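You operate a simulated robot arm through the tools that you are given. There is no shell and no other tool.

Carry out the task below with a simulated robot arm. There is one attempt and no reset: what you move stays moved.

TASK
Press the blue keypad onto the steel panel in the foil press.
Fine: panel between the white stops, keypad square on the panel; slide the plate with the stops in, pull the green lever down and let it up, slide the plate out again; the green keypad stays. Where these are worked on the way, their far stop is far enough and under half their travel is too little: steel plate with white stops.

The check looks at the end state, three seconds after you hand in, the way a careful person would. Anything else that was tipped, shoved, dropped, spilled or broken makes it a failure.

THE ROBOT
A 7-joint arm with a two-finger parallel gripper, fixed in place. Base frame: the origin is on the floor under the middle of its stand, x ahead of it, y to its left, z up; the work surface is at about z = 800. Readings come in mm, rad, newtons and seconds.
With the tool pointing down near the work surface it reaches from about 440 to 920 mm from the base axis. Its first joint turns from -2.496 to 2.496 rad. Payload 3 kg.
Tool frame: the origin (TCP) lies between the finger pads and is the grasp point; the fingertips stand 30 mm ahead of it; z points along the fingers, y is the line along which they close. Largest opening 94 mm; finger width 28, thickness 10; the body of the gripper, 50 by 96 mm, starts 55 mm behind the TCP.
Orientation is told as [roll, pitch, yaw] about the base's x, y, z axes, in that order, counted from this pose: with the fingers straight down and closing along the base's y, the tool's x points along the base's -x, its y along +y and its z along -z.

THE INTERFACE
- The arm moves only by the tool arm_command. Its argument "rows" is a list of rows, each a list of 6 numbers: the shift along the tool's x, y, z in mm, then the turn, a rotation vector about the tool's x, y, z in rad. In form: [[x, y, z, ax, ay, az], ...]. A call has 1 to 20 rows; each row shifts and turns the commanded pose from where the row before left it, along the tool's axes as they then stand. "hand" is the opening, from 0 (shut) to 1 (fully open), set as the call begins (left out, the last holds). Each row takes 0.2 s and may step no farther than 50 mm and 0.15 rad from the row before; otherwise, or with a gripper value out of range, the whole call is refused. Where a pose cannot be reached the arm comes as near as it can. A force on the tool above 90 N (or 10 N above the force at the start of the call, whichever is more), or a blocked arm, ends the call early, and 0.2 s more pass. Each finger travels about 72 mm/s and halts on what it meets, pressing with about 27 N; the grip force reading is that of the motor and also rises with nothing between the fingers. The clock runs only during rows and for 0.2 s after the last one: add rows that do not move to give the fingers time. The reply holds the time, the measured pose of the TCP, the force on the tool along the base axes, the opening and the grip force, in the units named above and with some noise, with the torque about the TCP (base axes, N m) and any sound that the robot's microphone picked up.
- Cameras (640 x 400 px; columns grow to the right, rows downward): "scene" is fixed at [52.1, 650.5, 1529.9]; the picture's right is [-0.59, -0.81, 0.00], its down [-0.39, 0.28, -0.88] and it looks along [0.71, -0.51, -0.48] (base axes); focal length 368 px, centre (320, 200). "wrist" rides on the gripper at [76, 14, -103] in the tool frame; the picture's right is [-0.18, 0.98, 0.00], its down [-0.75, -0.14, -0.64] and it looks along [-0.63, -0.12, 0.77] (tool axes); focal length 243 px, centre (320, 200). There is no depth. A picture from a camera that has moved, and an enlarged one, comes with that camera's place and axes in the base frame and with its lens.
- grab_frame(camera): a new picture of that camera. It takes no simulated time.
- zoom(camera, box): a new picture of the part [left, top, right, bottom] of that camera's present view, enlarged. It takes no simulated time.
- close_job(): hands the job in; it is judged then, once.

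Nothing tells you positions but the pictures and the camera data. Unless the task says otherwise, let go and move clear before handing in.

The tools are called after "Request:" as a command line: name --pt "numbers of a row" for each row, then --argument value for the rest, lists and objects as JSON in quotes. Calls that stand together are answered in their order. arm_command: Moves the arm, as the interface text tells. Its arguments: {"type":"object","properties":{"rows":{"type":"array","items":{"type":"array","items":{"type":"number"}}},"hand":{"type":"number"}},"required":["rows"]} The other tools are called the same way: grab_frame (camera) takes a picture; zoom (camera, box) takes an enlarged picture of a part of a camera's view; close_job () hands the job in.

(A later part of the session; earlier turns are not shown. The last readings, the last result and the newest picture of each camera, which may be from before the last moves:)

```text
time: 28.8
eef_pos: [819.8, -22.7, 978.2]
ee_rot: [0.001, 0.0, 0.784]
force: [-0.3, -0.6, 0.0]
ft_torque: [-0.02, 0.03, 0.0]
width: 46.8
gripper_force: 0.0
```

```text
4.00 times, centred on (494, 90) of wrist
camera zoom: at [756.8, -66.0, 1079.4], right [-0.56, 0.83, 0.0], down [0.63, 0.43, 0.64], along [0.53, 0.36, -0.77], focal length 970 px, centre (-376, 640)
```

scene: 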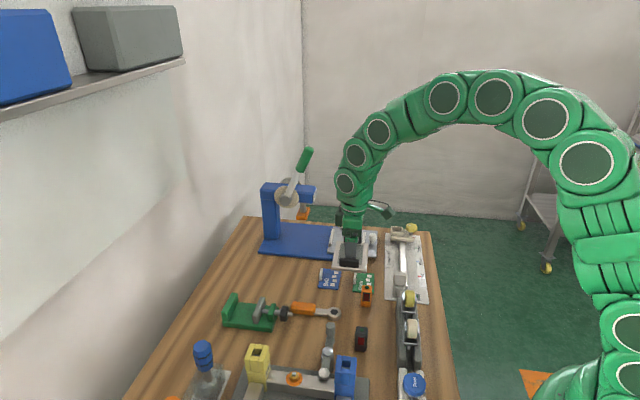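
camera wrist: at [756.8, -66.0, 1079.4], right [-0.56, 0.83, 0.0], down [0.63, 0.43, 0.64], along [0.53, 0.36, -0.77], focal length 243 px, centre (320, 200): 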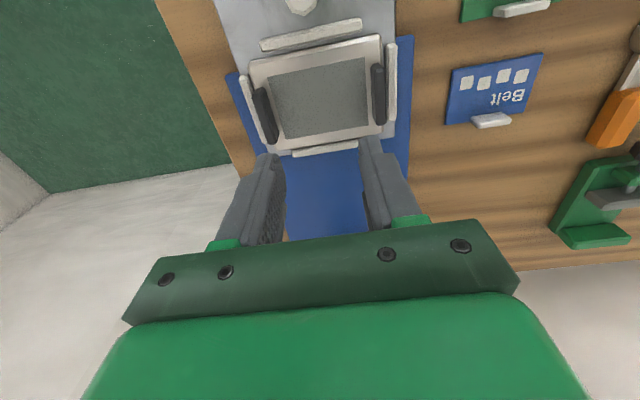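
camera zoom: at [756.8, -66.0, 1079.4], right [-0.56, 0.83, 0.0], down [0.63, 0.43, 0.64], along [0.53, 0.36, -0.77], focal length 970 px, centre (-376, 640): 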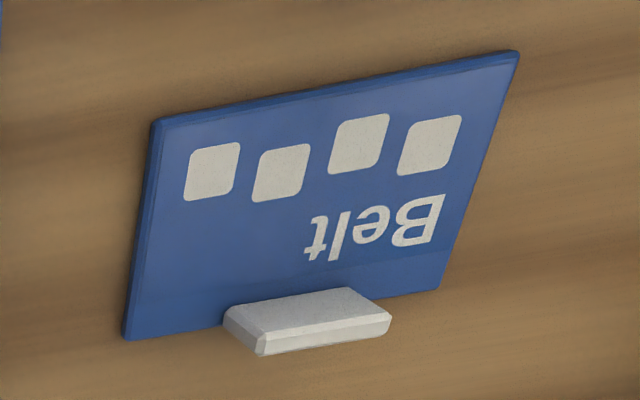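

The panel's face is centred at about (821.8, -20.0), and the keypad at (717, 131) with its 6 mm tab near (736, 152), about 20 mm tall. Since the panel is now turned, the keypad keeps its current orientation. I'm moving over the tab with fingers closing along the slide direction.

Request:
arm_command --pt "10.2 39.3 0 0 0 0" --pt "10.2 39.3 0 0 0 0" --pt "10.2 39.3 0 0 0 0" --pt "10.2 39.3 0 0 0 0" --pt "0 0 0 0 0 0.1428" --pt "0 0 0 0 0 0.1428" --pt "0 0 0 0 0 0.1428" --pt "0 0 0 0 0 0.1428" --pt "0 0 0 0 0 0.1428" --pt "0 0 0 0 0 0.1428" --pt "0 0 0 0 0 0.1428" --pt "0 0 0 0 0 0.1428" --pt "0 0 0 0 0 0.1428" --pt "0 0 0 0 0 0.1428" --pt "0 0 0 0 0 0.1428" --pt "8.5 34.8 15 0 0 0" --pt "8.5 34.8 15 0 0 0" --pt "8.5 34.8 15 0 0 0" --pt "0 0 0 0 0 0" --pt "0 0 0 0 0 0" --hand 0.35

Request:
grab_frame --camera "wrist"

Request:
zoom --camera "wrist" --box '[200, 30, 440, 180]'

```text
time: 33.0
eef_pos: [735.8, 151.4, 934.8]
ee_rot: [0.0, 0.0, -0.787]
force: [-0.3, -0.1, 0.0]
ft_torque: [0.0, 0.02, 0.01]
width: 32.9
gripper_force: 0.1
```

```text
taken
camera wrist: at [692.7, 216.3, 1035.8], right [0.83, 0.56, 0.0], down [0.43, -0.63, 0.64], along [0.36, -0.53, -0.77], focal length 243 px, centre (320, 200)
```

wrist: 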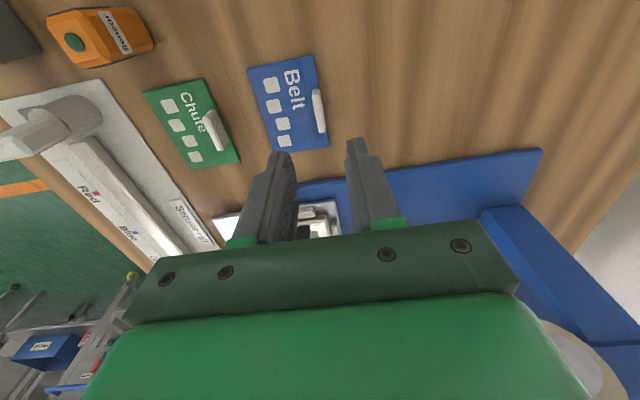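

```text
2.67 times, centred on (320, 105) of wrist
camera zoom: at [692.7, 216.3, 1035.8], right [0.83, 0.56, 0.0], down [0.43, -0.63, 0.64], along [0.36, -0.53, -0.77], focal length 647 px, centre (320, 453)
```

zoom: 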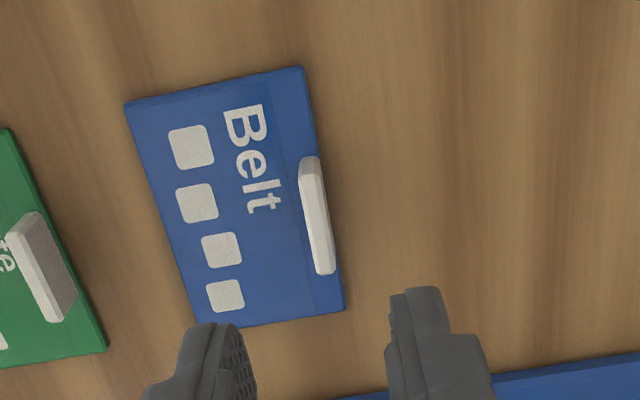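

The gripper is centred on the tab within 1 mm. Descending to straddle it.

Request:
arm_command --pt "0 0 30 0 0 0" --pt "0 0 30 0 0 0" --pt "0 0 25 0 0 0" --pt "0 0 12 0 0 0" --pt "0 0 0 0 0 0" --pt "0 0 0 0 0 0"

Request:
zoom --camera "wrist" --box '[200, 60, 440, 210]'

Request:
zoom --camera "scene" --box '[290, 230, 370, 300]'

```text
time: 34.4
eef_pos: [735.9, 150.9, 835.2]
ee_rot: [0.0, 0.0, -0.784]
force: [0.0, -0.6, 0.1]
ft_torque: [-0.01, -0.02, 0.02]
width: 33.3
gripper_force: 0.2
```

```text
2.67 times, centred on (320, 135) of wrist
camera zoom: at [692.1, 215.0, 937.0], right [0.83, 0.56, 0.0], down [0.43, -0.63, 0.64], along [0.36, -0.53, -0.77], focal length 647 px, centre (320, 373)
```

zoom: 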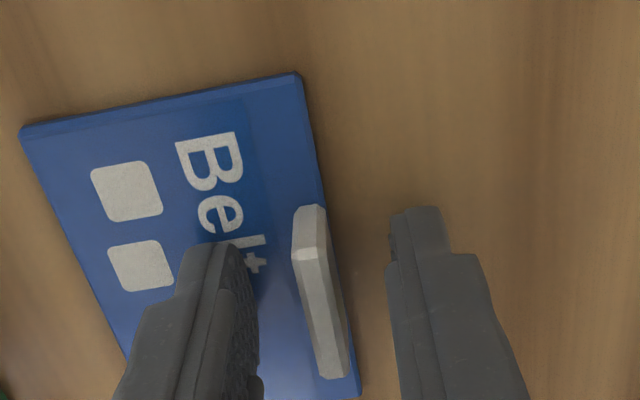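

```text
5.71 times, centred on (330, 265) of scene
camera zoom: at [52.1, 650.5, 1529.9], right [-0.59, -0.81, 0.0], down [-0.39, 0.28, -0.88], along [0.71, -0.51, -0.48], focal length 2100 px, centre (263, -171)
```

zoom: 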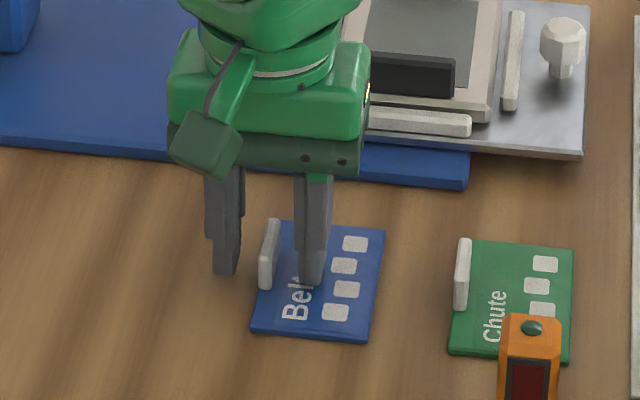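

The fingers straddle the tab evenly. Closing on it now.

Request:
arm_command --pt "0 0 0 0 0 0" --pt "0 0 0 0 0 0" --pt "0 0 0 0 0 0" --pt "0 0 0 0 0 0" --hand 0

Request:
arm_command --pt "0 0 -4 0 0 0" --pt "0 0 -6 0 0 0" --pt "0 0 -10 0 0 0" --pt "0 0 -10 0 0 0" --pt "0 0 0 0 0 0"

Request:
zoom --camera "wrist" --box '[200, 60, 440, 210]'

Request:
zoom --camera "scene" --box '[290, 230, 370, 300]'

```text
time: 35.4
eef_pos: [734.3, 149.9, 836.3]
ee_rot: [-0.001, 0.0, -0.785]
force: [0.2, 0.4, 0.5]
ft_torque: [0.03, -0.01, 0.03]
width: 5.6
gripper_force: 27.5
```

```text
time: 36.6
eef_pos: [735.0, 152.1, 865.2]
ee_rot: [0.0, 0.001, -0.788]
force: [0.2, -0.1, -0.5]
ft_torque: [0.01, -0.04, 0.0]
width: 6.0
gripper_force: 27.1
```

```text
2.67 times, centred on (320, 135) of wrist
camera zoom: at [692.2, 216.1, 967.8], right [0.83, 0.56, 0.0], down [0.43, -0.63, 0.64], along [0.36, -0.53, -0.77], focal length 647 px, centre (320, 373)
```

zoom: 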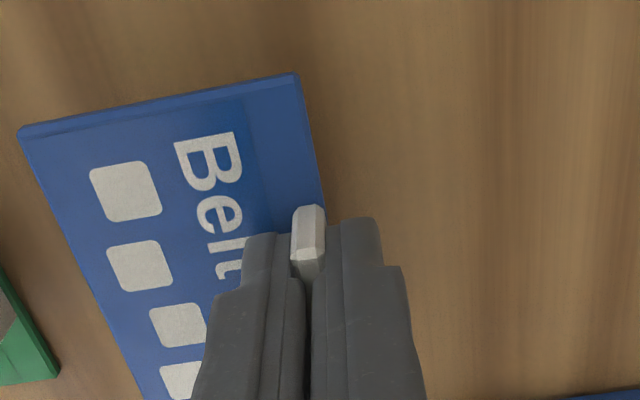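

```text
5.71 times, centred on (330, 265) of scene
camera zoom: at [52.1, 650.5, 1529.9], right [-0.59, -0.81, 0.0], down [-0.39, 0.28, -0.88], along [0.71, -0.51, -0.48], focal length 2100 px, centre (263, -171)
```

zoom: 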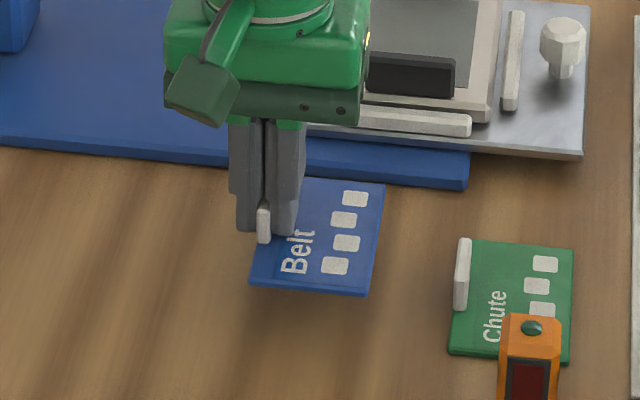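

The keypad is gripped (6 mm width, 27 N) and hangs level. I'll lift and carry it sideways to above the panel, keeping clear of the press nose at about 680 mm along the slide.

Request:
arm_command --pt "0 0 -20 0 0 0" --pt "0 0 -25 0 0 0" --pt "0 0 -20 0 0 0" --pt "-15 -2.8 0 0 0 0" --pt "-25 -4.7 0 0 0 0" --pt "-30 -5.6 0 0 0 0" --pt "-30 -5.6 0 0 0 0" --pt "-30 -5.6 0 0 0 0" --pt "-30 -5.6 0 0 0 0" --pt "-22 -4 0 0 0 0" --pt "0 0 0 0 0 0" --pt "0 0 0 0 0 0" --pt "0 0 0 0 0 0"

Request:
grab_frame --camera "wrist"

Request:
grab_frame --camera "scene"

```text
time: 39.4
eef_pos: [839.2, -2.9, 932.3]
ee_rot: [0.002, 0.0, -0.786]
force: [0.6, 0.1, -0.9]
ft_torque: [-0.02, -0.02, 0.02]
width: 5.8
gripper_force: 27.4
```

```text
taken
camera wrist: at [796.8, 62.5, 1033.8], right [0.83, 0.56, 0.0], down [0.43, -0.63, 0.64], along [0.36, -0.53, -0.77], focal length 243 px, centre (320, 200)
```

wrist: 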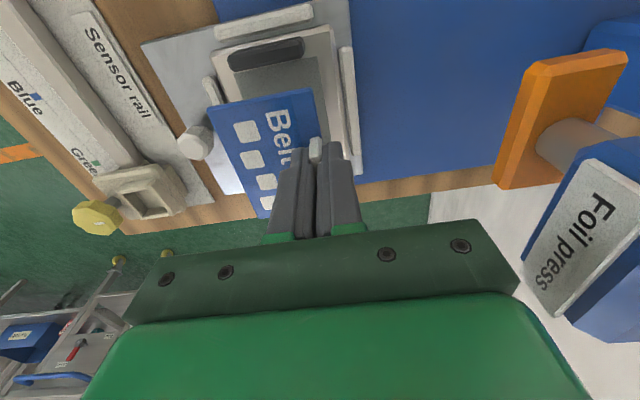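

```text
taken
```

scene: 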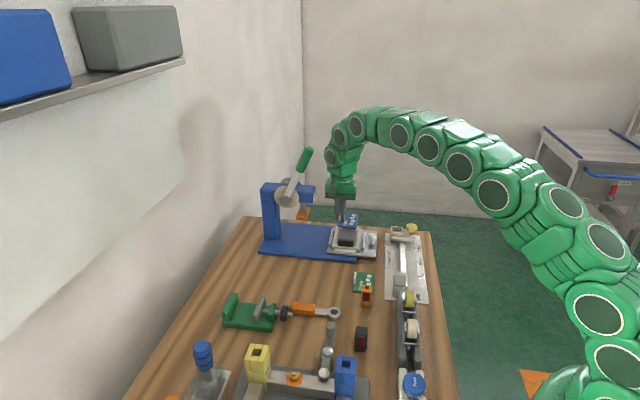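

The keypad hangs above the panel; I can also see the press head and nose from here. Zooming to check alignment and head position.

Request:
zoom --camera "wrist" --box '[190, 0, 382, 120]'

Request:
zoom --camera "wrist" --box '[190, 70, 382, 230]'

Request:
zoom --camera "wrist" --box '[480, 20, 640, 340]'

Request:
zoom --camera "scene" --box '[256, 140, 390, 260]'

```text
3.33 times, centred on (286, 60) of wrist
camera zoom: at [796.8, 62.5, 1033.8], right [0.83, 0.56, 0.0], down [0.43, -0.63, 0.64], along [0.36, -0.53, -0.77], focal length 809 px, centre (433, 667)
```

zoom: 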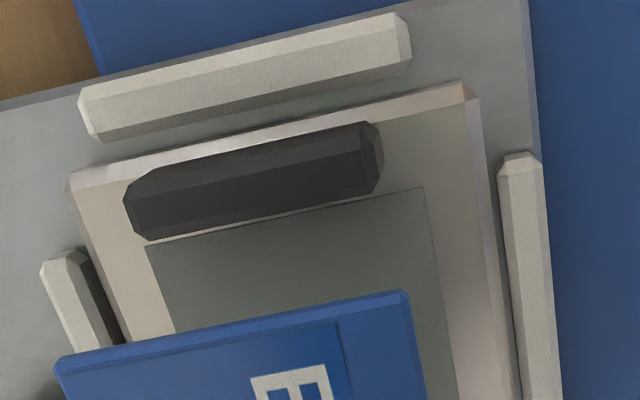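

```text
2.50 times, centred on (286, 150) of wrist
camera zoom: at [796.8, 62.5, 1033.8], right [0.83, 0.56, 0.0], down [0.43, -0.63, 0.64], along [0.36, -0.53, -0.77], focal length 606 px, centre (405, 325)
```

zoom: 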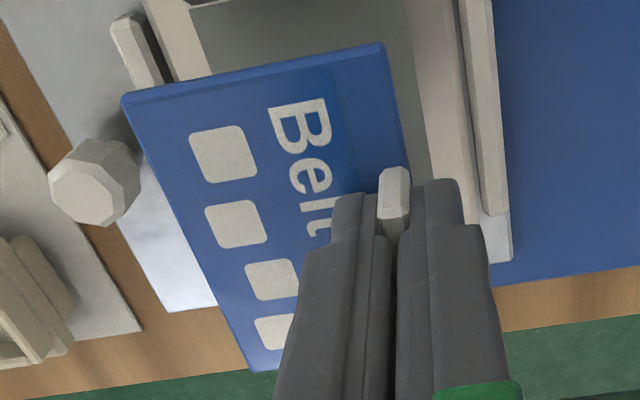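

```text
1.25 times, centred on (560, 180) of wrist
camera zoom: at [796.8, 62.5, 1033.8], right [0.83, 0.56, 0.0], down [0.43, -0.63, 0.64], along [0.36, -0.53, -0.77], focal length 303 px, centre (20, 225)
```

zoom: 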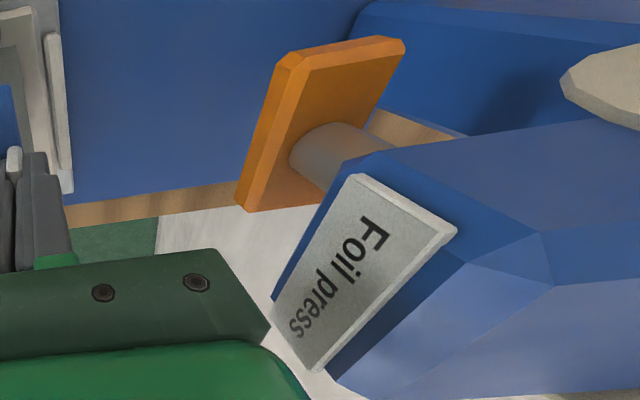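

```text
3.33 times, centred on (323, 200) of scene
camera zoom: at [52.1, 650.5, 1529.9], right [-0.59, -0.81, 0.0], down [-0.39, 0.28, -0.88], along [0.71, -0.51, -0.48], focal length 1225 px, centre (310, 200)
```

zoom: 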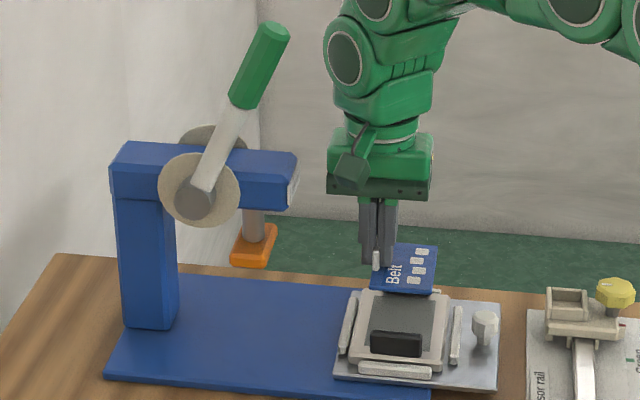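

The keypad's outline lines up with the grey face within about 1 mm. Lowering toward the panel.

Request:
arm_command --pt "0 0 15 0 0 0" --pt "0 0 15 0 0 0" --pt "0 0 15 0 0 0" --pt "0 0 10 0 0 0" --pt "0 0 0 0 0 0" --pt "0 0 0 0 0 0"

Request:
zoom --camera "wrist" --box '[190, 20, 430, 170]'

Request:
zoom --camera "scene" --box '[322, 200, 386, 260]'

```text
time: 40.8
eef_pos: [838.7, -1.3, 875.8]
ee_rot: [-0.001, 0.0, -0.787]
force: [-1.5, 0.0, 0.0]
ft_torque: [-0.04, -0.03, 0.0]
width: 5.9
gripper_force: 27.3
```

```text
2.67 times, centred on (310, 95) of wrist
camera zoom: at [796.9, 63.2, 977.0], right [0.83, 0.56, 0.0], down [0.43, -0.63, 0.64], along [0.36, -0.53, -0.77], focal length 647 px, centre (347, 480)
```

zoom: 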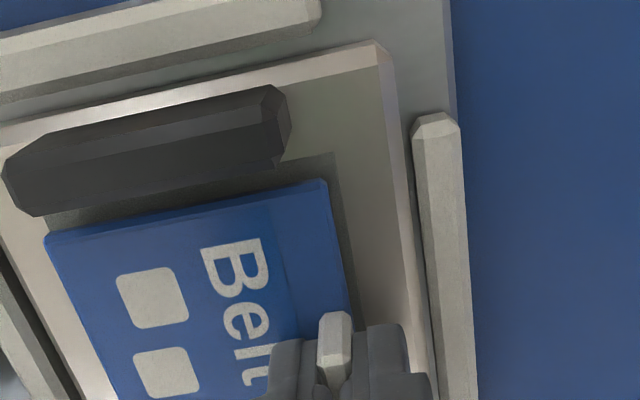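

```text
6.67 times, centred on (354, 230) of scene
camera zoom: at [52.1, 650.5, 1529.9], right [-0.59, -0.81, 0.0], down [-0.39, 0.28, -0.88], along [0.71, -0.51, -0.48], focal length 2450 px, centre (93, 0)
```

zoom: 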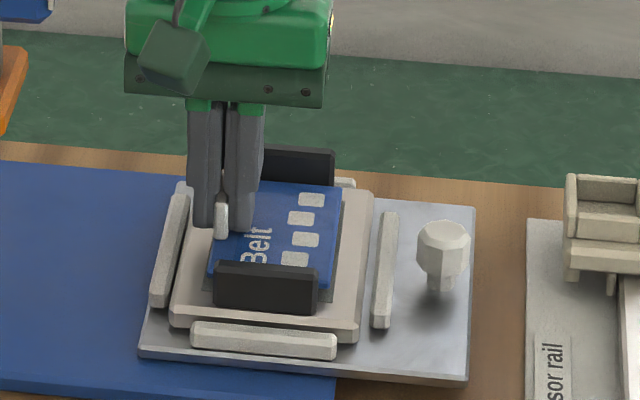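

Margins of keypad to grey face are even (about 2.4 mm each way), so alignment is right. Final gentle lowering.

Request:
arm_command --pt "0 0 2 0 0 0" --pt "0 0 1.5 0 0 0" --pt "0 0 1 0 0 0" --pt "0 0 0 0 0 0"

Request:
zoom --camera "scene" --box '[322, 200, 386, 260]'

```text
time: 41.8
eef_pos: [840.1, -1.1, 870.8]
ee_rot: [0.0, 0.0, -0.786]
force: [-0.6, -0.1, 1.0]
ft_torque: [-0.02, 0.02, 0.03]
width: 5.6
gripper_force: 26.7
```

```text
6.67 times, centred on (354, 230) of scene
camera zoom: at [52.1, 650.5, 1529.9], right [-0.59, -0.81, 0.0], down [-0.39, 0.28, -0.88], along [0.71, -0.51, -0.48], focal length 2450 px, centre (93, 0)
```

zoom: 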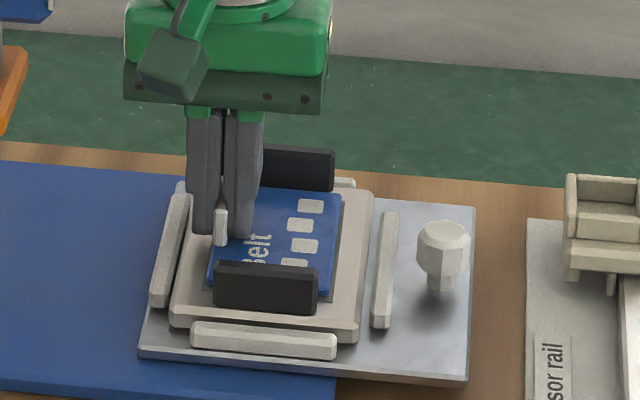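

Request:
arm_command --pt "0 0 0.7 0 0 0" --pt "0 0 0.7 0 0 0" --pt "0 0 0 0 0 0"

```text
time: 42.6
eef_pos: [840.6, -1.3, 870.5]
ee_rot: [0.001, 0.0, -0.786]
force: [0.6, 0.0, 1.1]
ft_torque: [0.0, -0.01, 0.01]
width: 5.8
gripper_force: 26.8
```

Contact may be just beginning (force about +1 N). I'll go another millimetre to confirm.

Request:
arm_command --pt "0 0 0.6 0 0 0" --pt "0 0 0 0 0 0"

Request:
zoom --camera "wrist" --box '[190, 20, 430, 170]'

```text
time: 43.2
eef_pos: [840.7, -1.8, 869.0]
ee_rot: [-0.001, 0.0, -0.786]
force: [-0.2, -0.1, 5.5]
ft_torque: [0.0, 0.02, -0.04]
width: 5.5
gripper_force: 26.8
```

```text
2.67 times, centred on (310, 95) of wrist
camera zoom: at [797.5, 63.4, 971.7], right [0.83, 0.56, 0.0], down [0.43, -0.63, 0.64], along [0.36, -0.53, -0.77], focal length 647 px, centre (347, 480)
```

zoom: 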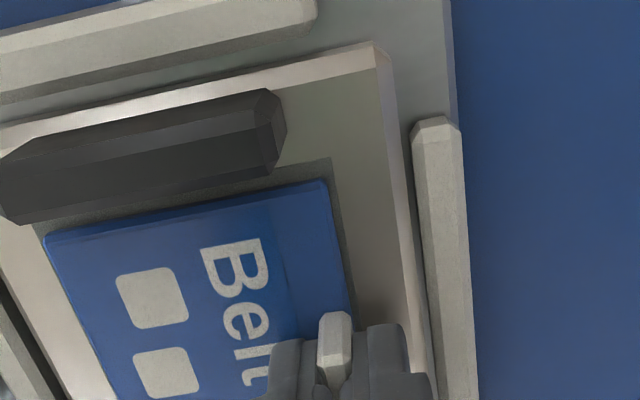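

Contact confirmed (5.5 N), keypad flat and square within the grey face. Opening the fingers slightly and rising straight up.

Request:
arm_command --pt "0 0 -0.5 0 0 0" --pt "0 0 0 0 0 0" --pt "0 0 0 0 0 0" --hand 0.2

Request:
arm_command --pt "0 0 -10 0 0 0" --pt "0 0 -20 0 0 0" --pt "0 0 -30 0 0 0" --pt "0 0 -20 0 0 0" --pt "0 0 0 0 0 0"

Request:
grab_frame --camera "wrist"

Request:
zoom --camera "scene" --box '[322, 200, 386, 260]'

```text
time: 44.0
eef_pos: [841.1, -1.9, 871.0]
ee_rot: [0.001, 0.001, -0.786]
force: [-0.3, -0.3, 0.7]
ft_torque: [0.01, 0.0, 0.01]
width: 19.0
gripper_force: 0.0
```

```text
time: 45.2
eef_pos: [839.4, -2.6, 950.0]
ee_rot: [0.002, -0.001, -0.786]
force: [0.1, 0.5, 0.6]
ft_torque: [-0.01, 0.0, 0.02]
width: 18.6
gripper_force: 0.0
```

```text
taken
camera wrist: at [797.3, 62.7, 1051.5], right [0.83, 0.56, 0.0], down [0.43, -0.63, 0.64], along [0.36, -0.53, -0.77], focal length 243 px, centre (320, 200)
```

wrist: 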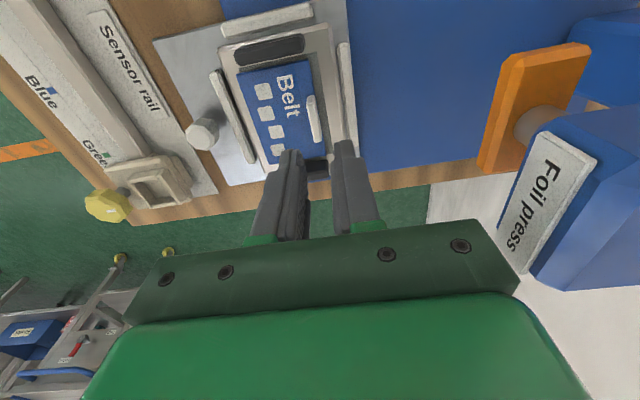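

```text
6.67 times, centred on (354, 230) of scene
camera zoom: at [52.1, 650.5, 1529.9], right [-0.59, -0.81, 0.0], down [-0.39, 0.28, -0.88], along [0.71, -0.51, -0.48], focal length 2450 px, centre (93, 0)
```

zoom: 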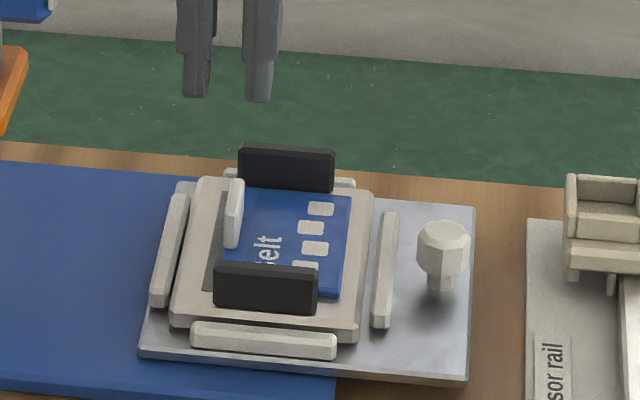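

The keypad seems to have shifted a few millimetres toward the knob as the fingers opened. I'll measure it closely.

Request:
zoom --camera "wrist" --box '[196, 20, 356, 120]'

Request:
zoom --camera "wrist" --box '[196, 90, 356, 190]'

```text
4.00 times, centred on (276, 70) of wrist
camera zoom: at [797.3, 62.7, 1051.5], right [0.83, 0.56, 0.0], down [0.43, -0.63, 0.64], along [0.36, -0.53, -0.77], focal length 970 px, centre (496, 720)
```

zoom: 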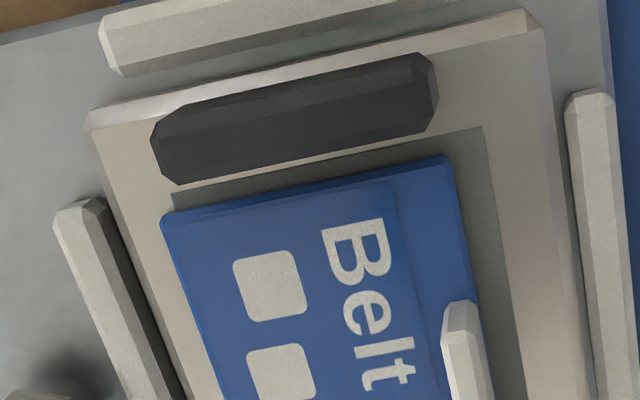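

```text
4.00 times, centred on (276, 140) of wrist
camera zoom: at [797.3, 62.7, 1051.5], right [0.83, 0.56, 0.0], down [0.43, -0.63, 0.64], along [0.36, -0.53, -0.77], focal length 970 px, centre (496, 440)
```

zoom: 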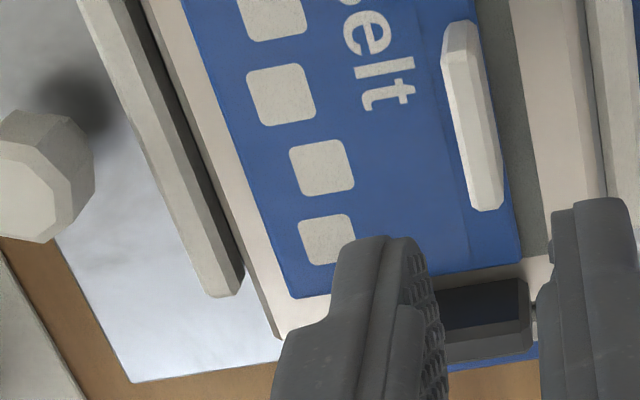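

The keypad was dragged about 5 mm toward the knob by the inner fingertip; it's still square. I'll nudge it back: close the fingers, lower them on the knob side of the tab (tips above the keypad surface), and push gently.

Request:
arm_command --pt "0 -13 0 0 0 0" --pt "0 -13 0 0 0 0" --pt "0 0 25 0 0 0" --pt "0 0 25 0 0 0" --pt "0 0 23 0 0 0" --pt "0 0 0 0 0 0" --pt "0 0 0 0 0 0" --hand 0

Request:
zoom --camera "wrist" --box '[190, 40, 430, 190]'

Request:
zoom --camera "scene" --box '[322, 200, 386, 260]'

```text
time: 46.8
eef_pos: [821.9, -20.8, 876.9]
ee_rot: [-0.002, -0.001, -0.784]
force: [-0.2, -0.6, 0.0]
ft_torque: [0.01, -0.01, 0.03]
width: 0.0
gripper_force: 27.0
```

```text
2.67 times, centred on (310, 115) of wrist
camera zoom: at [779.6, 43.9, 979.0], right [0.83, 0.56, 0.0], down [0.43, -0.63, 0.64], along [0.36, -0.53, -0.77], focal length 647 px, centre (347, 427)
```

zoom: 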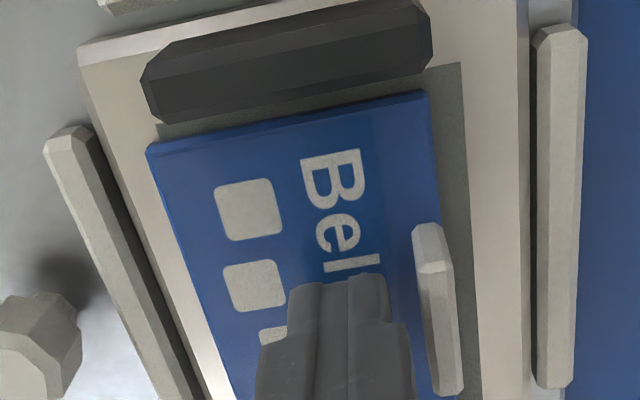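

```text
6.67 times, centred on (354, 230) of scene
camera zoom: at [52.1, 650.5, 1529.9], right [-0.59, -0.81, 0.0], down [-0.39, 0.28, -0.88], along [0.71, -0.51, -0.48], focal length 2450 px, centre (93, 0)
```

zoom: 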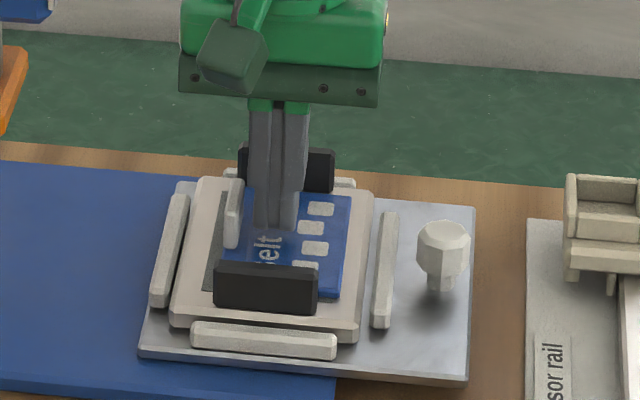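

The closed fingers are just on the knob side of the tab. Pushing in small steps while watching the margins.

Request:
arm_command --pt "0 3 0 0 0 0" --pt "0 3 0 0 0 0" --pt "0 3 0 0 0 0" --pt "0 1.5 0 0 0 0" --pt "0 1.5 0 0 0 0" --pt "0 0 0 0 0 0"

Request:
zoom --camera "wrist" --box '[190, 40, 430, 190]'

```text
time: 48.2
eef_pos: [831.5, -10.8, 877.0]
ee_rot: [0.001, -0.002, -0.786]
force: [0.2, 0.0, 0.0]
ft_torque: [-0.02, 0.02, 0.02]
width: 0.3
gripper_force: 27.6
```

```text
2.67 times, centred on (310, 115) of wrist
camera zoom: at [787.6, 53.8, 978.6], right [0.83, 0.56, 0.0], down [0.43, -0.63, 0.64], along [0.36, -0.53, -0.77], focal length 647 px, centre (347, 427)
```

zoom: 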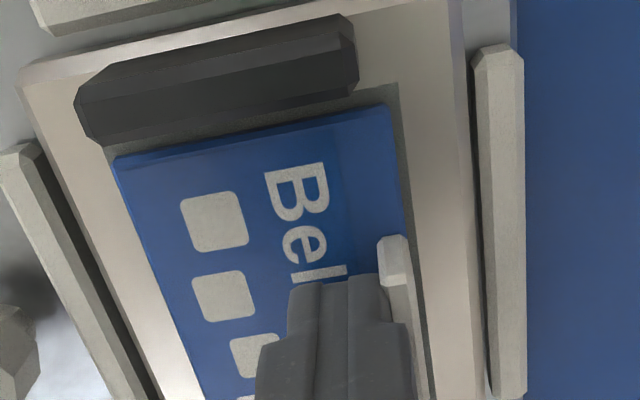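

Keypad and grey face are now concentric (both centred at s≈568.2, margins about 2.6 mm all round). Backing the fingers off and rising.

Request:
arm_command --pt "0 -4 0 0 0 0" --pt "0 -6 0 0 0 0" --pt "0 0 -15 0 0 0" --pt "0 0 -25 0 0 0" --pt "0 -10 -30 0 0 0" --pt "0 -20 0 0 0 0" --pt "0 0 0 0 0 0"

Request:
zoom --camera "wrist" --box '[220, 0, 460, 150]'

Request:
zoom --camera "scene" --box '[322, 200, 386, 260]'

Request:
grab_frame --camera "wrist"

```text
time: 49.8
eef_pos: [801.5, -40.0, 947.6]
ee_rot: [0.0, 0.001, -0.786]
force: [0.5, 0.2, 0.7]
ft_torque: [-0.01, 0.01, -0.01]
width: 0.1
gripper_force: 27.1
```

```text
2.67 times, centred on (340, 75) of wrist
camera zoom: at [758.2, 25.8, 1047.7], right [0.83, 0.56, 0.0], down [0.43, -0.63, 0.64], along [0.36, -0.53, -0.77], focal length 647 px, centre (267, 533)
```

zoom: 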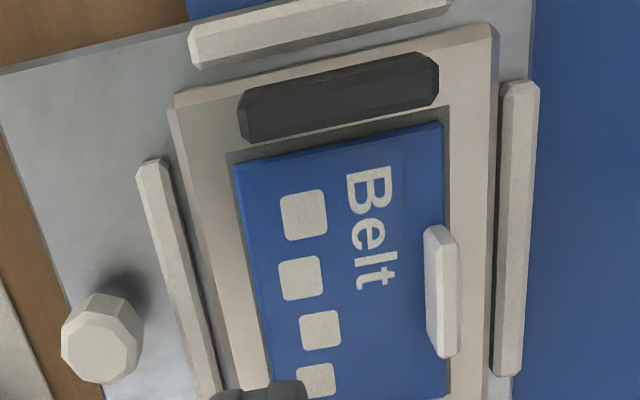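

```text
6.67 times, centred on (354, 230) of scene
camera zoom: at [52.1, 650.5, 1529.9], right [-0.59, -0.81, 0.0], down [-0.39, 0.28, -0.88], along [0.71, -0.51, -0.48], focal length 2450 px, centre (93, 0)
```

zoom: 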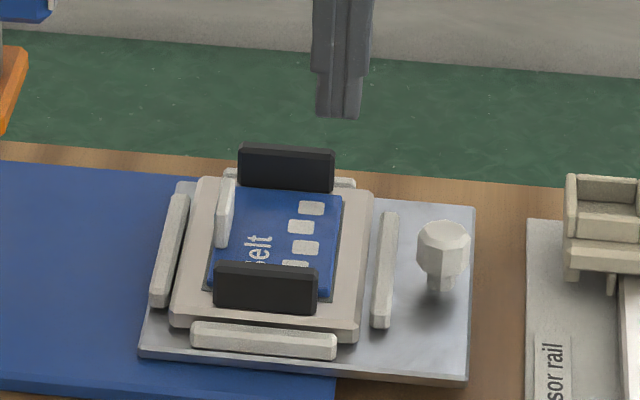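

```text
taken
camera wrist: at [758.2, 25.8, 1047.7], right [0.83, 0.56, 0.0], down [0.43, -0.63, 0.64], along [0.36, -0.53, -0.77], focal length 243 px, centre (320, 200)
```

wrist: 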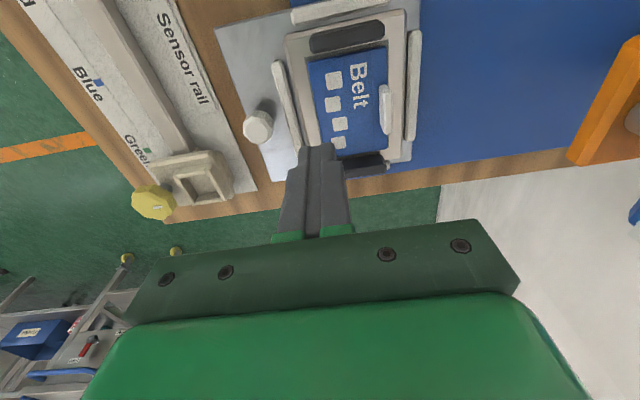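

The keypad sits squarely in the middle of the panel. Next I'll prepare to grip the plate's knob at about (764, -78): turn to +45°, lean the hand back 20° so it clears the press nose later, and open the fingers.

Request:
arm_command --pt "0 -30.4 0 0 0 0" --pt "0 -30.4 0 0 0 0" --pt "0 0 0 0 0 -0.1428" --pt "0 0 0 0 0 -0.1428" --pt "0 0 0 0 0 -0.1428" --pt "0 0 0 0 0 -0.1428" --pt "0 0 0 0 0 -0.1428" --pt "0 0 0 0 0 -0.1428" --pt "0 0 0 0 0 -0.1428" --pt "0 0 0 0 0 -0.1428" --pt "0 0 0 0 0 -0.1428" --pt "0 0 0 0 0 -0.1428" --pt "0 0 0 0 0 -0.1428" --pt "0 0 0 0 -0.1163 0" --pt "0 0 0 0 -0.1163 0" --pt "0 0 0 0 -0.1164 0" --pt "0 0 0 0 0 0" --pt "0 0 0 0 0 0" --hand 0.5

Request:
grab_frame --camera "wrist"

Request:
grab_frame --camera "scene"

```text
time: 53.6
eef_pos: [759.0, -83.4, 946.5]
ee_rot: [-0.002, -0.349, 0.783]
force: [-0.1, -0.3, -0.6]
ft_torque: [-0.01, -0.01, -0.03]
width: 47.2
gripper_force: 0.0
```

```text
taken
camera wrist: at [673.6, -147.1, 1016.5], right [-0.57, 0.82, 0.06], down [0.45, 0.24, 0.86], along [0.69, 0.52, -0.5], focal length 243 px, centre (320, 200)
```

wrist: 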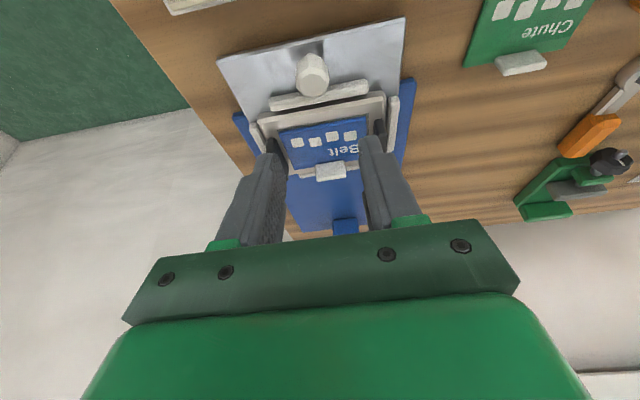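

```text
taken
```

scene: 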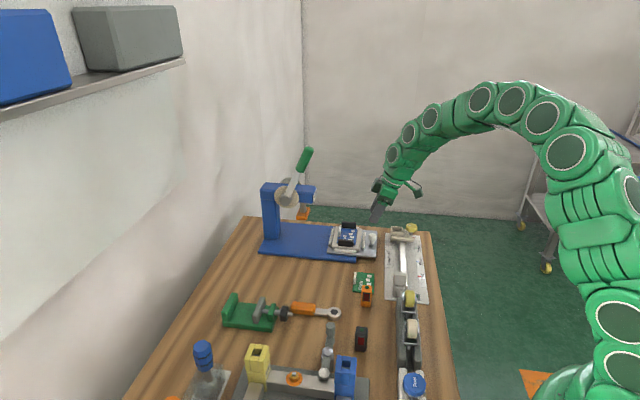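

The hand is leaned back and centred over the knob. Lowering along the vertical with fingers open.

Request:
arm_command --pt "9.1 0 25.1 0 0 0" --pt "9.1 0 25.1 0 0 0" --pt "6.8 0 18.8 0 0 0" --pt "0 0 0 0 0 0" --pt "0 0 0 0 0 0"

Request:
zoom --camera "wrist" --box '[200, 60, 440, 210]'

Request:
zoom --camera "scene" --box '[330, 190, 426, 270]'

```text
time: 54.8
eef_pos: [759.8, -81.9, 874.0]
ee_rot: [-0.002, -0.348, 0.782]
force: [0.7, -1.0, 0.4]
ft_torque: [0.03, -0.02, 0.03]
width: 46.9
gripper_force: 0.1
```

```text
2.67 times, centred on (320, 135) of wrist
camera zoom: at [674.2, -146.7, 943.0], right [-0.57, 0.82, 0.06], down [0.45, 0.25, 0.86], along [0.69, 0.52, -0.5], focal length 647 px, centre (320, 373)
```

zoom: 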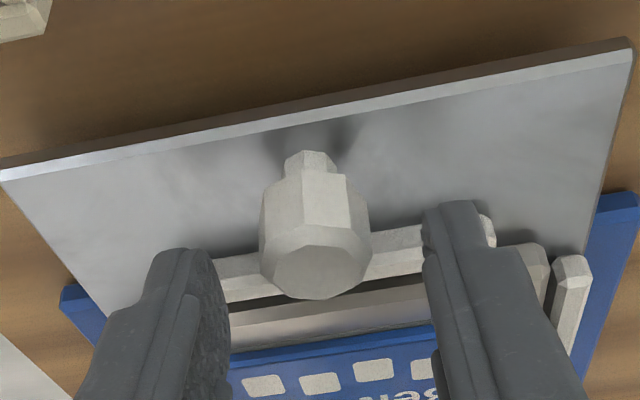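

```text
5.00 times, centred on (378, 230) of scene
camera zoom: at [52.1, 650.5, 1529.9], right [-0.59, -0.81, 0.0], down [-0.39, 0.28, -0.88], along [0.71, -0.51, -0.48], focal length 1838 px, centre (30, 50)
```

zoom: 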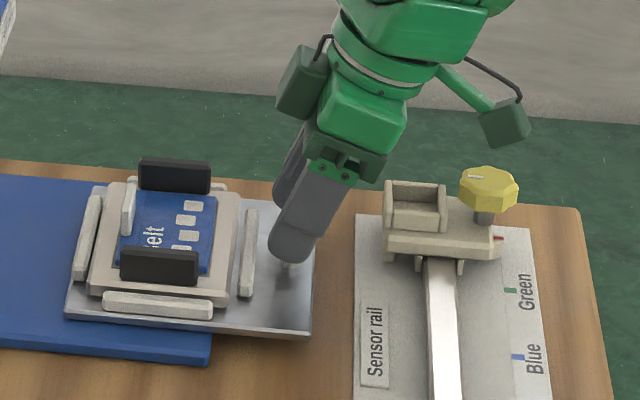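

The knob is centred between the fingers, and the camera clears the neighbouring sensor rail. Going down the last bit and then closing on the knob.

Request:
arm_command --pt "3.5 0 7.2 0 0 0" --pt "3.4 0 7.2 0 0 0" --pt "0 0 0 0 0 0"

Request:
zoom --camera "scene" --box '[350, 220, 414, 270]'

Request:
zoom --camera "wrist" --box '[200, 60, 440, 210]'

```text
time: 55.6
eef_pos: [758.8, -83.0, 859.2]
ee_rot: [0.001, -0.349, 0.783]
force: [1.0, 0.3, 0.2]
ft_torque: [0.02, -0.04, -0.02]
width: 47.0
gripper_force: 0.0
```

```text
8.00 times, centred on (382, 245) of scene
camera zoom: at [52.1, 650.5, 1529.9], right [-0.59, -0.81, 0.0], down [-0.39, 0.28, -0.88], along [0.71, -0.51, -0.48], focal length 2941 px, centre (-176, -160)
```

zoom: 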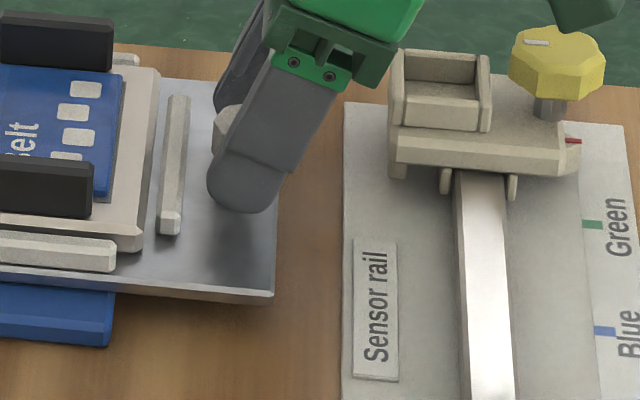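

```text
2.67 times, centred on (320, 135) of wrist
camera zoom: at [673.3, -148.4, 927.1], right [-0.57, 0.82, 0.06], down [0.45, 0.25, 0.86], along [0.69, 0.52, -0.5], focal length 647 px, centre (320, 373)
```

zoom: 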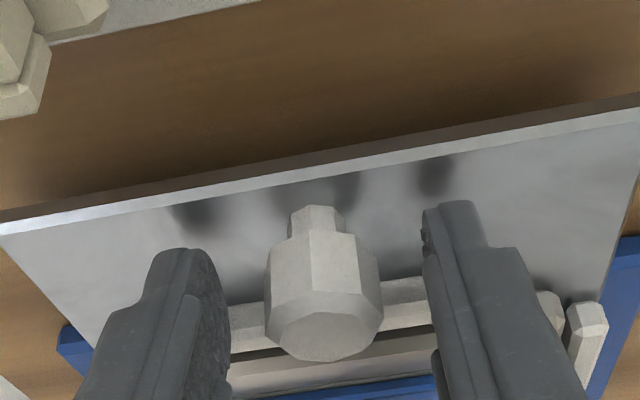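

The fingers straddle the knob head properly. Closing.

Request:
arm_command --pt "0 0 0 0 0 0" --pt "0 0 0 0 0 0" --pt "0 0 0 0 0 0" --pt "0 0 0 0 0 0" --hand 0

Request:
zoom --camera "wrist" --box '[200, 60, 440, 210]'

Request:
zoom --camera "scene" --box '[256, 140, 410, 270]'

```text
time: 56.6
eef_pos: [757.5, -84.1, 857.3]
ee_rot: [0.001, -0.349, 0.785]
force: [-5.8, 6.6, 4.4]
ft_torque: [-0.38, -0.11, 0.06]
width: 25.4
gripper_force: 44.7
```

```text
2.67 times, centred on (320, 135) of wrist
camera zoom: at [673.1, -148.2, 927.2], right [-0.57, 0.82, 0.06], down [0.45, 0.25, 0.86], along [0.69, 0.52, -0.5], focal length 647 px, centre (320, 373)
```

zoom: 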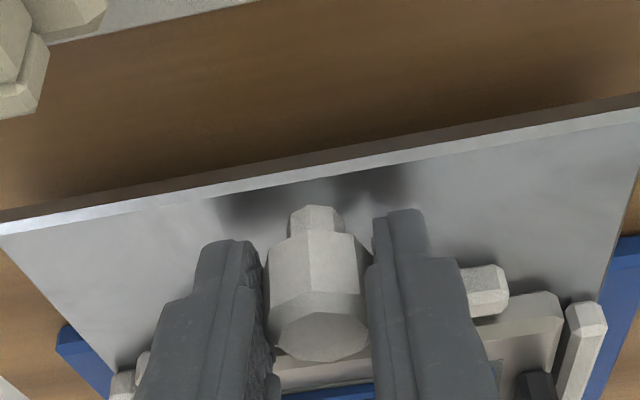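

```text
3.08 times, centred on (333, 205) of scene
camera zoom: at [52.1, 650.5, 1529.9], right [-0.59, -0.81, 0.0], down [-0.39, 0.28, -0.88], along [0.71, -0.51, -0.48], focal length 1131 px, centre (280, 185)
```

zoom: 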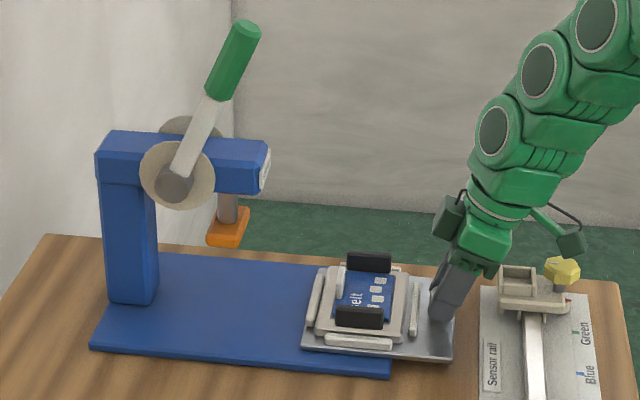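

Knob is gripped (25.4 mm). Now sliding the plate in gently, first about 100 mm, with a small sideways correction.

Request:
arm_command --pt "0 0.8 0 0 0 0" --pt "-2.82 0 1.03 0 0 0" --pt "-5.64 0 2.05 0 0 0" --pt "-9.4 0 3.42 0 0 0" --pt "-9.4 0 3.42 0 0 0" --pt "-9.4 0 3.42 0 0 0" --pt "-9.4 0 3.42 0 0 0" --pt "-9.4 0 3.42 0 0 0" --pt "-9.4 0 3.42 0 0 0" --pt "-9.4 0 3.42 0 0 0" --pt "-9.4 0 3.42 0 0 0" --pt "-5.64 0 2.05 0 0 0" --pt "-2.82 0 1.03 0 0 0" --pt "0 0 0 0 0 0"

Request:
grab_frame --camera "wrist"

Request:
zoom --camera "scene" --box '[256, 140, 410, 270]'

```text
time: 59.6
eef_pos: [827.1, -12.7, 857.0]
ee_rot: [0.0, -0.348, 0.787]
force: [7.5, -7.5, 5.2]
ft_torque: [-0.91, -0.26, -0.03]
width: 25.1
gripper_force: 44.8
```

```text
taken
camera wrist: at [742.9, -78.4, 927.3], right [-0.57, 0.82, 0.06], down [0.45, 0.25, 0.86], along [0.69, 0.52, -0.5], focal length 243 px, centre (320, 200)
```

wrist: 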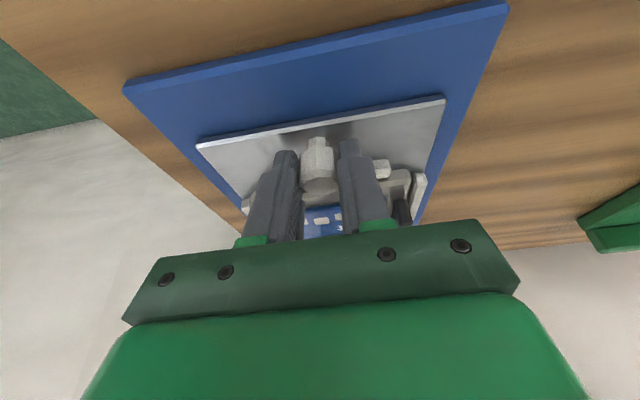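

```text
3.08 times, centred on (333, 205) of scene
camera zoom: at [52.1, 650.5, 1529.9], right [-0.59, -0.81, 0.0], down [-0.39, 0.28, -0.88], along [0.71, -0.51, -0.48], focal length 1131 px, centre (280, 185)
```

zoom: 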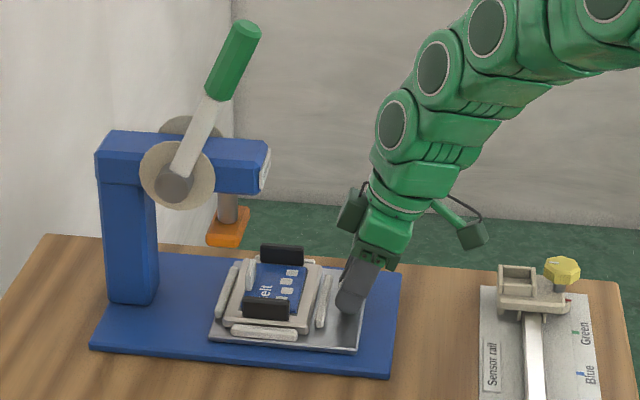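

The plate is gliding in, keypad undisturbed, with space left between hand and press nose. Continuing slowly toward the far stop.

Request:
arm_command --pt "0 -0.4 0 0 0 0" --pt "-2.82 0 1.03 0 0 0" --pt "-4.7 0 1.71 0 0 0" --pt "-4.7 0 1.71 0 0 0" --pt "-4.7 0 1.71 0 0 0" --pt "-4.7 0 1.71 0 0 0" --pt "-4.7 0 1.71 0 0 0" --pt "-4.7 0 1.71 0 0 0" --pt "-2.82 0 1.03 0 0 0" --pt "0 0 0 0 0 0"

Request:
grab_frame --camera "wrist"

Request:
zoom --camera "scene" --box '[256, 140, 410, 270]'

```text
time: 61.8
eef_pos: [851.4, 12.6, 858.6]
ee_rot: [0.0, -0.349, 0.785]
force: [6.7, -8.1, -12.8]
ft_torque: [-0.56, -0.56, -0.16]
width: 25.6
gripper_force: 44.7
```

```text
taken
camera wrist: at [767.3, -53.7, 927.4], right [-0.57, 0.82, 0.06], down [0.45, 0.24, 0.86], along [0.69, 0.52, -0.51], focal length 243 px, centre (320, 200)
```

wrist: 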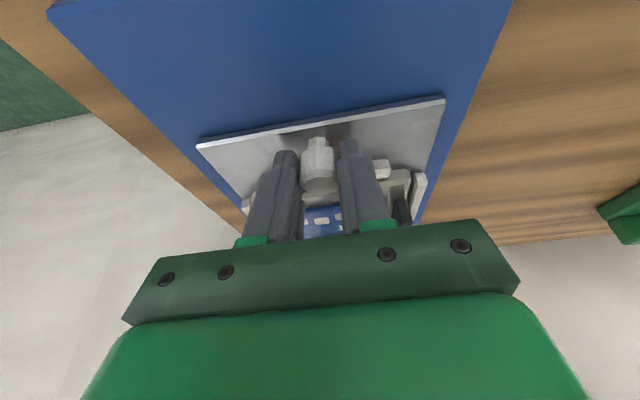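

```text
3.08 times, centred on (333, 205) of scene
camera zoom: at [52.1, 650.5, 1529.9], right [-0.59, -0.81, 0.0], down [-0.39, 0.28, -0.88], along [0.71, -0.51, -0.48], focal length 1131 px, centre (280, 185)
```

zoom: 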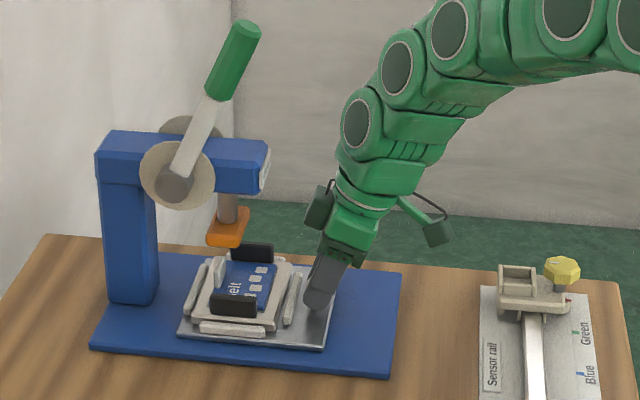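

Now about 134 mm in. Correcting small side/vertical preload and continuing slowly until the far stop.

Request:
arm_command --pt "0.27 -0.5 0.75 0 0 0" --pt "-2.82 0 1.03 0 0 0" --pt "-2.82 0 1.03 0 0 0" --pt "-2.82 0 1.03 0 0 0" --pt "-2.82 0 1.03 0 0 0" --pt "0 0 0 0 0 0"

Request:
zoom --camera "scene" --box '[256, 140, 410, 270]'

```text
time: 63.2
eef_pos: [861.0, 20.8, 858.0]
ee_rot: [0.0, -0.348, 0.785]
force: [-3.5, 4.2, 11.3]
ft_torque: [-0.14, -0.17, -0.07]
width: 25.3
gripper_force: 44.7
```

```text
3.08 times, centred on (333, 205) of scene
camera zoom: at [52.1, 650.5, 1529.9], right [-0.59, -0.81, 0.0], down [-0.39, 0.28, -0.88], along [0.71, -0.51, -0.48], focal length 1131 px, centre (280, 185)
```

zoom: 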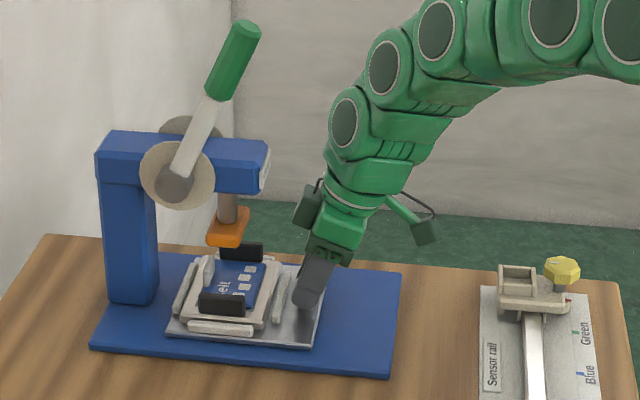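

About 147 mm in, no stop felt yet. A few more small steps.

Request:
arm_command --pt "-1.88 0 0.68 0 0 0" --pt "-1.88 0 0.68 0 0 0" --pt "-1.88 0 0.68 0 0 0" --pt "0 0 0 0 0 0"

Request:
zoom --camera "scene" --box '[266, 170, 362, 260]'

```text
time: 64.2
eef_pos: [864.8, 22.9, 858.1]
ee_rot: [0.001, -0.347, 0.784]
force: [-41.2, -5.0, 12.8]
ft_torque: [-0.48, 0.49, 0.25]
width: 25.8
gripper_force: 45.2
```

```text
4.44 times, centred on (314, 215) of scene
camera zoom: at [52.1, 650.5, 1529.9], right [-0.59, -0.81, 0.0], down [-0.39, 0.28, -0.88], along [0.71, -0.51, -0.48], focal length 1634 px, centre (347, 133)
```

zoom: 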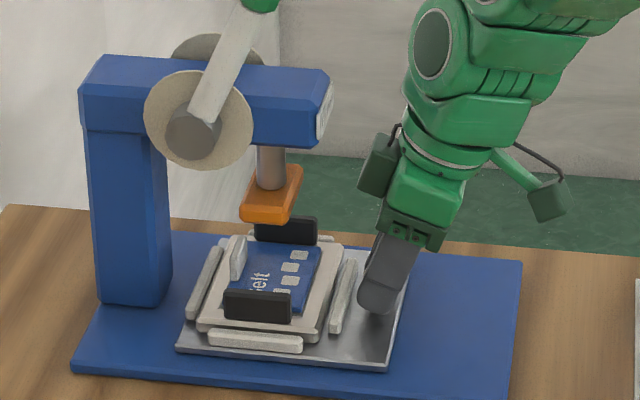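

The far stop is reached: travel ≈151 mm and resistance of about 33 N. Relaxing the push, then releasing the knob.

Request:
arm_command --pt "1.6 0.8 -0.6 0 0 0" --pt "0 0 0 0 0 0"

```text
time: 64.8
eef_pos: [862.9, 23.0, 856.7]
ee_rot: [0.0, -0.349, 0.784]
force: [3.5, -2.6, -11.6]
ft_torque: [1.0, -0.55, -0.04]
width: 25.1
gripper_force: 44.7
```

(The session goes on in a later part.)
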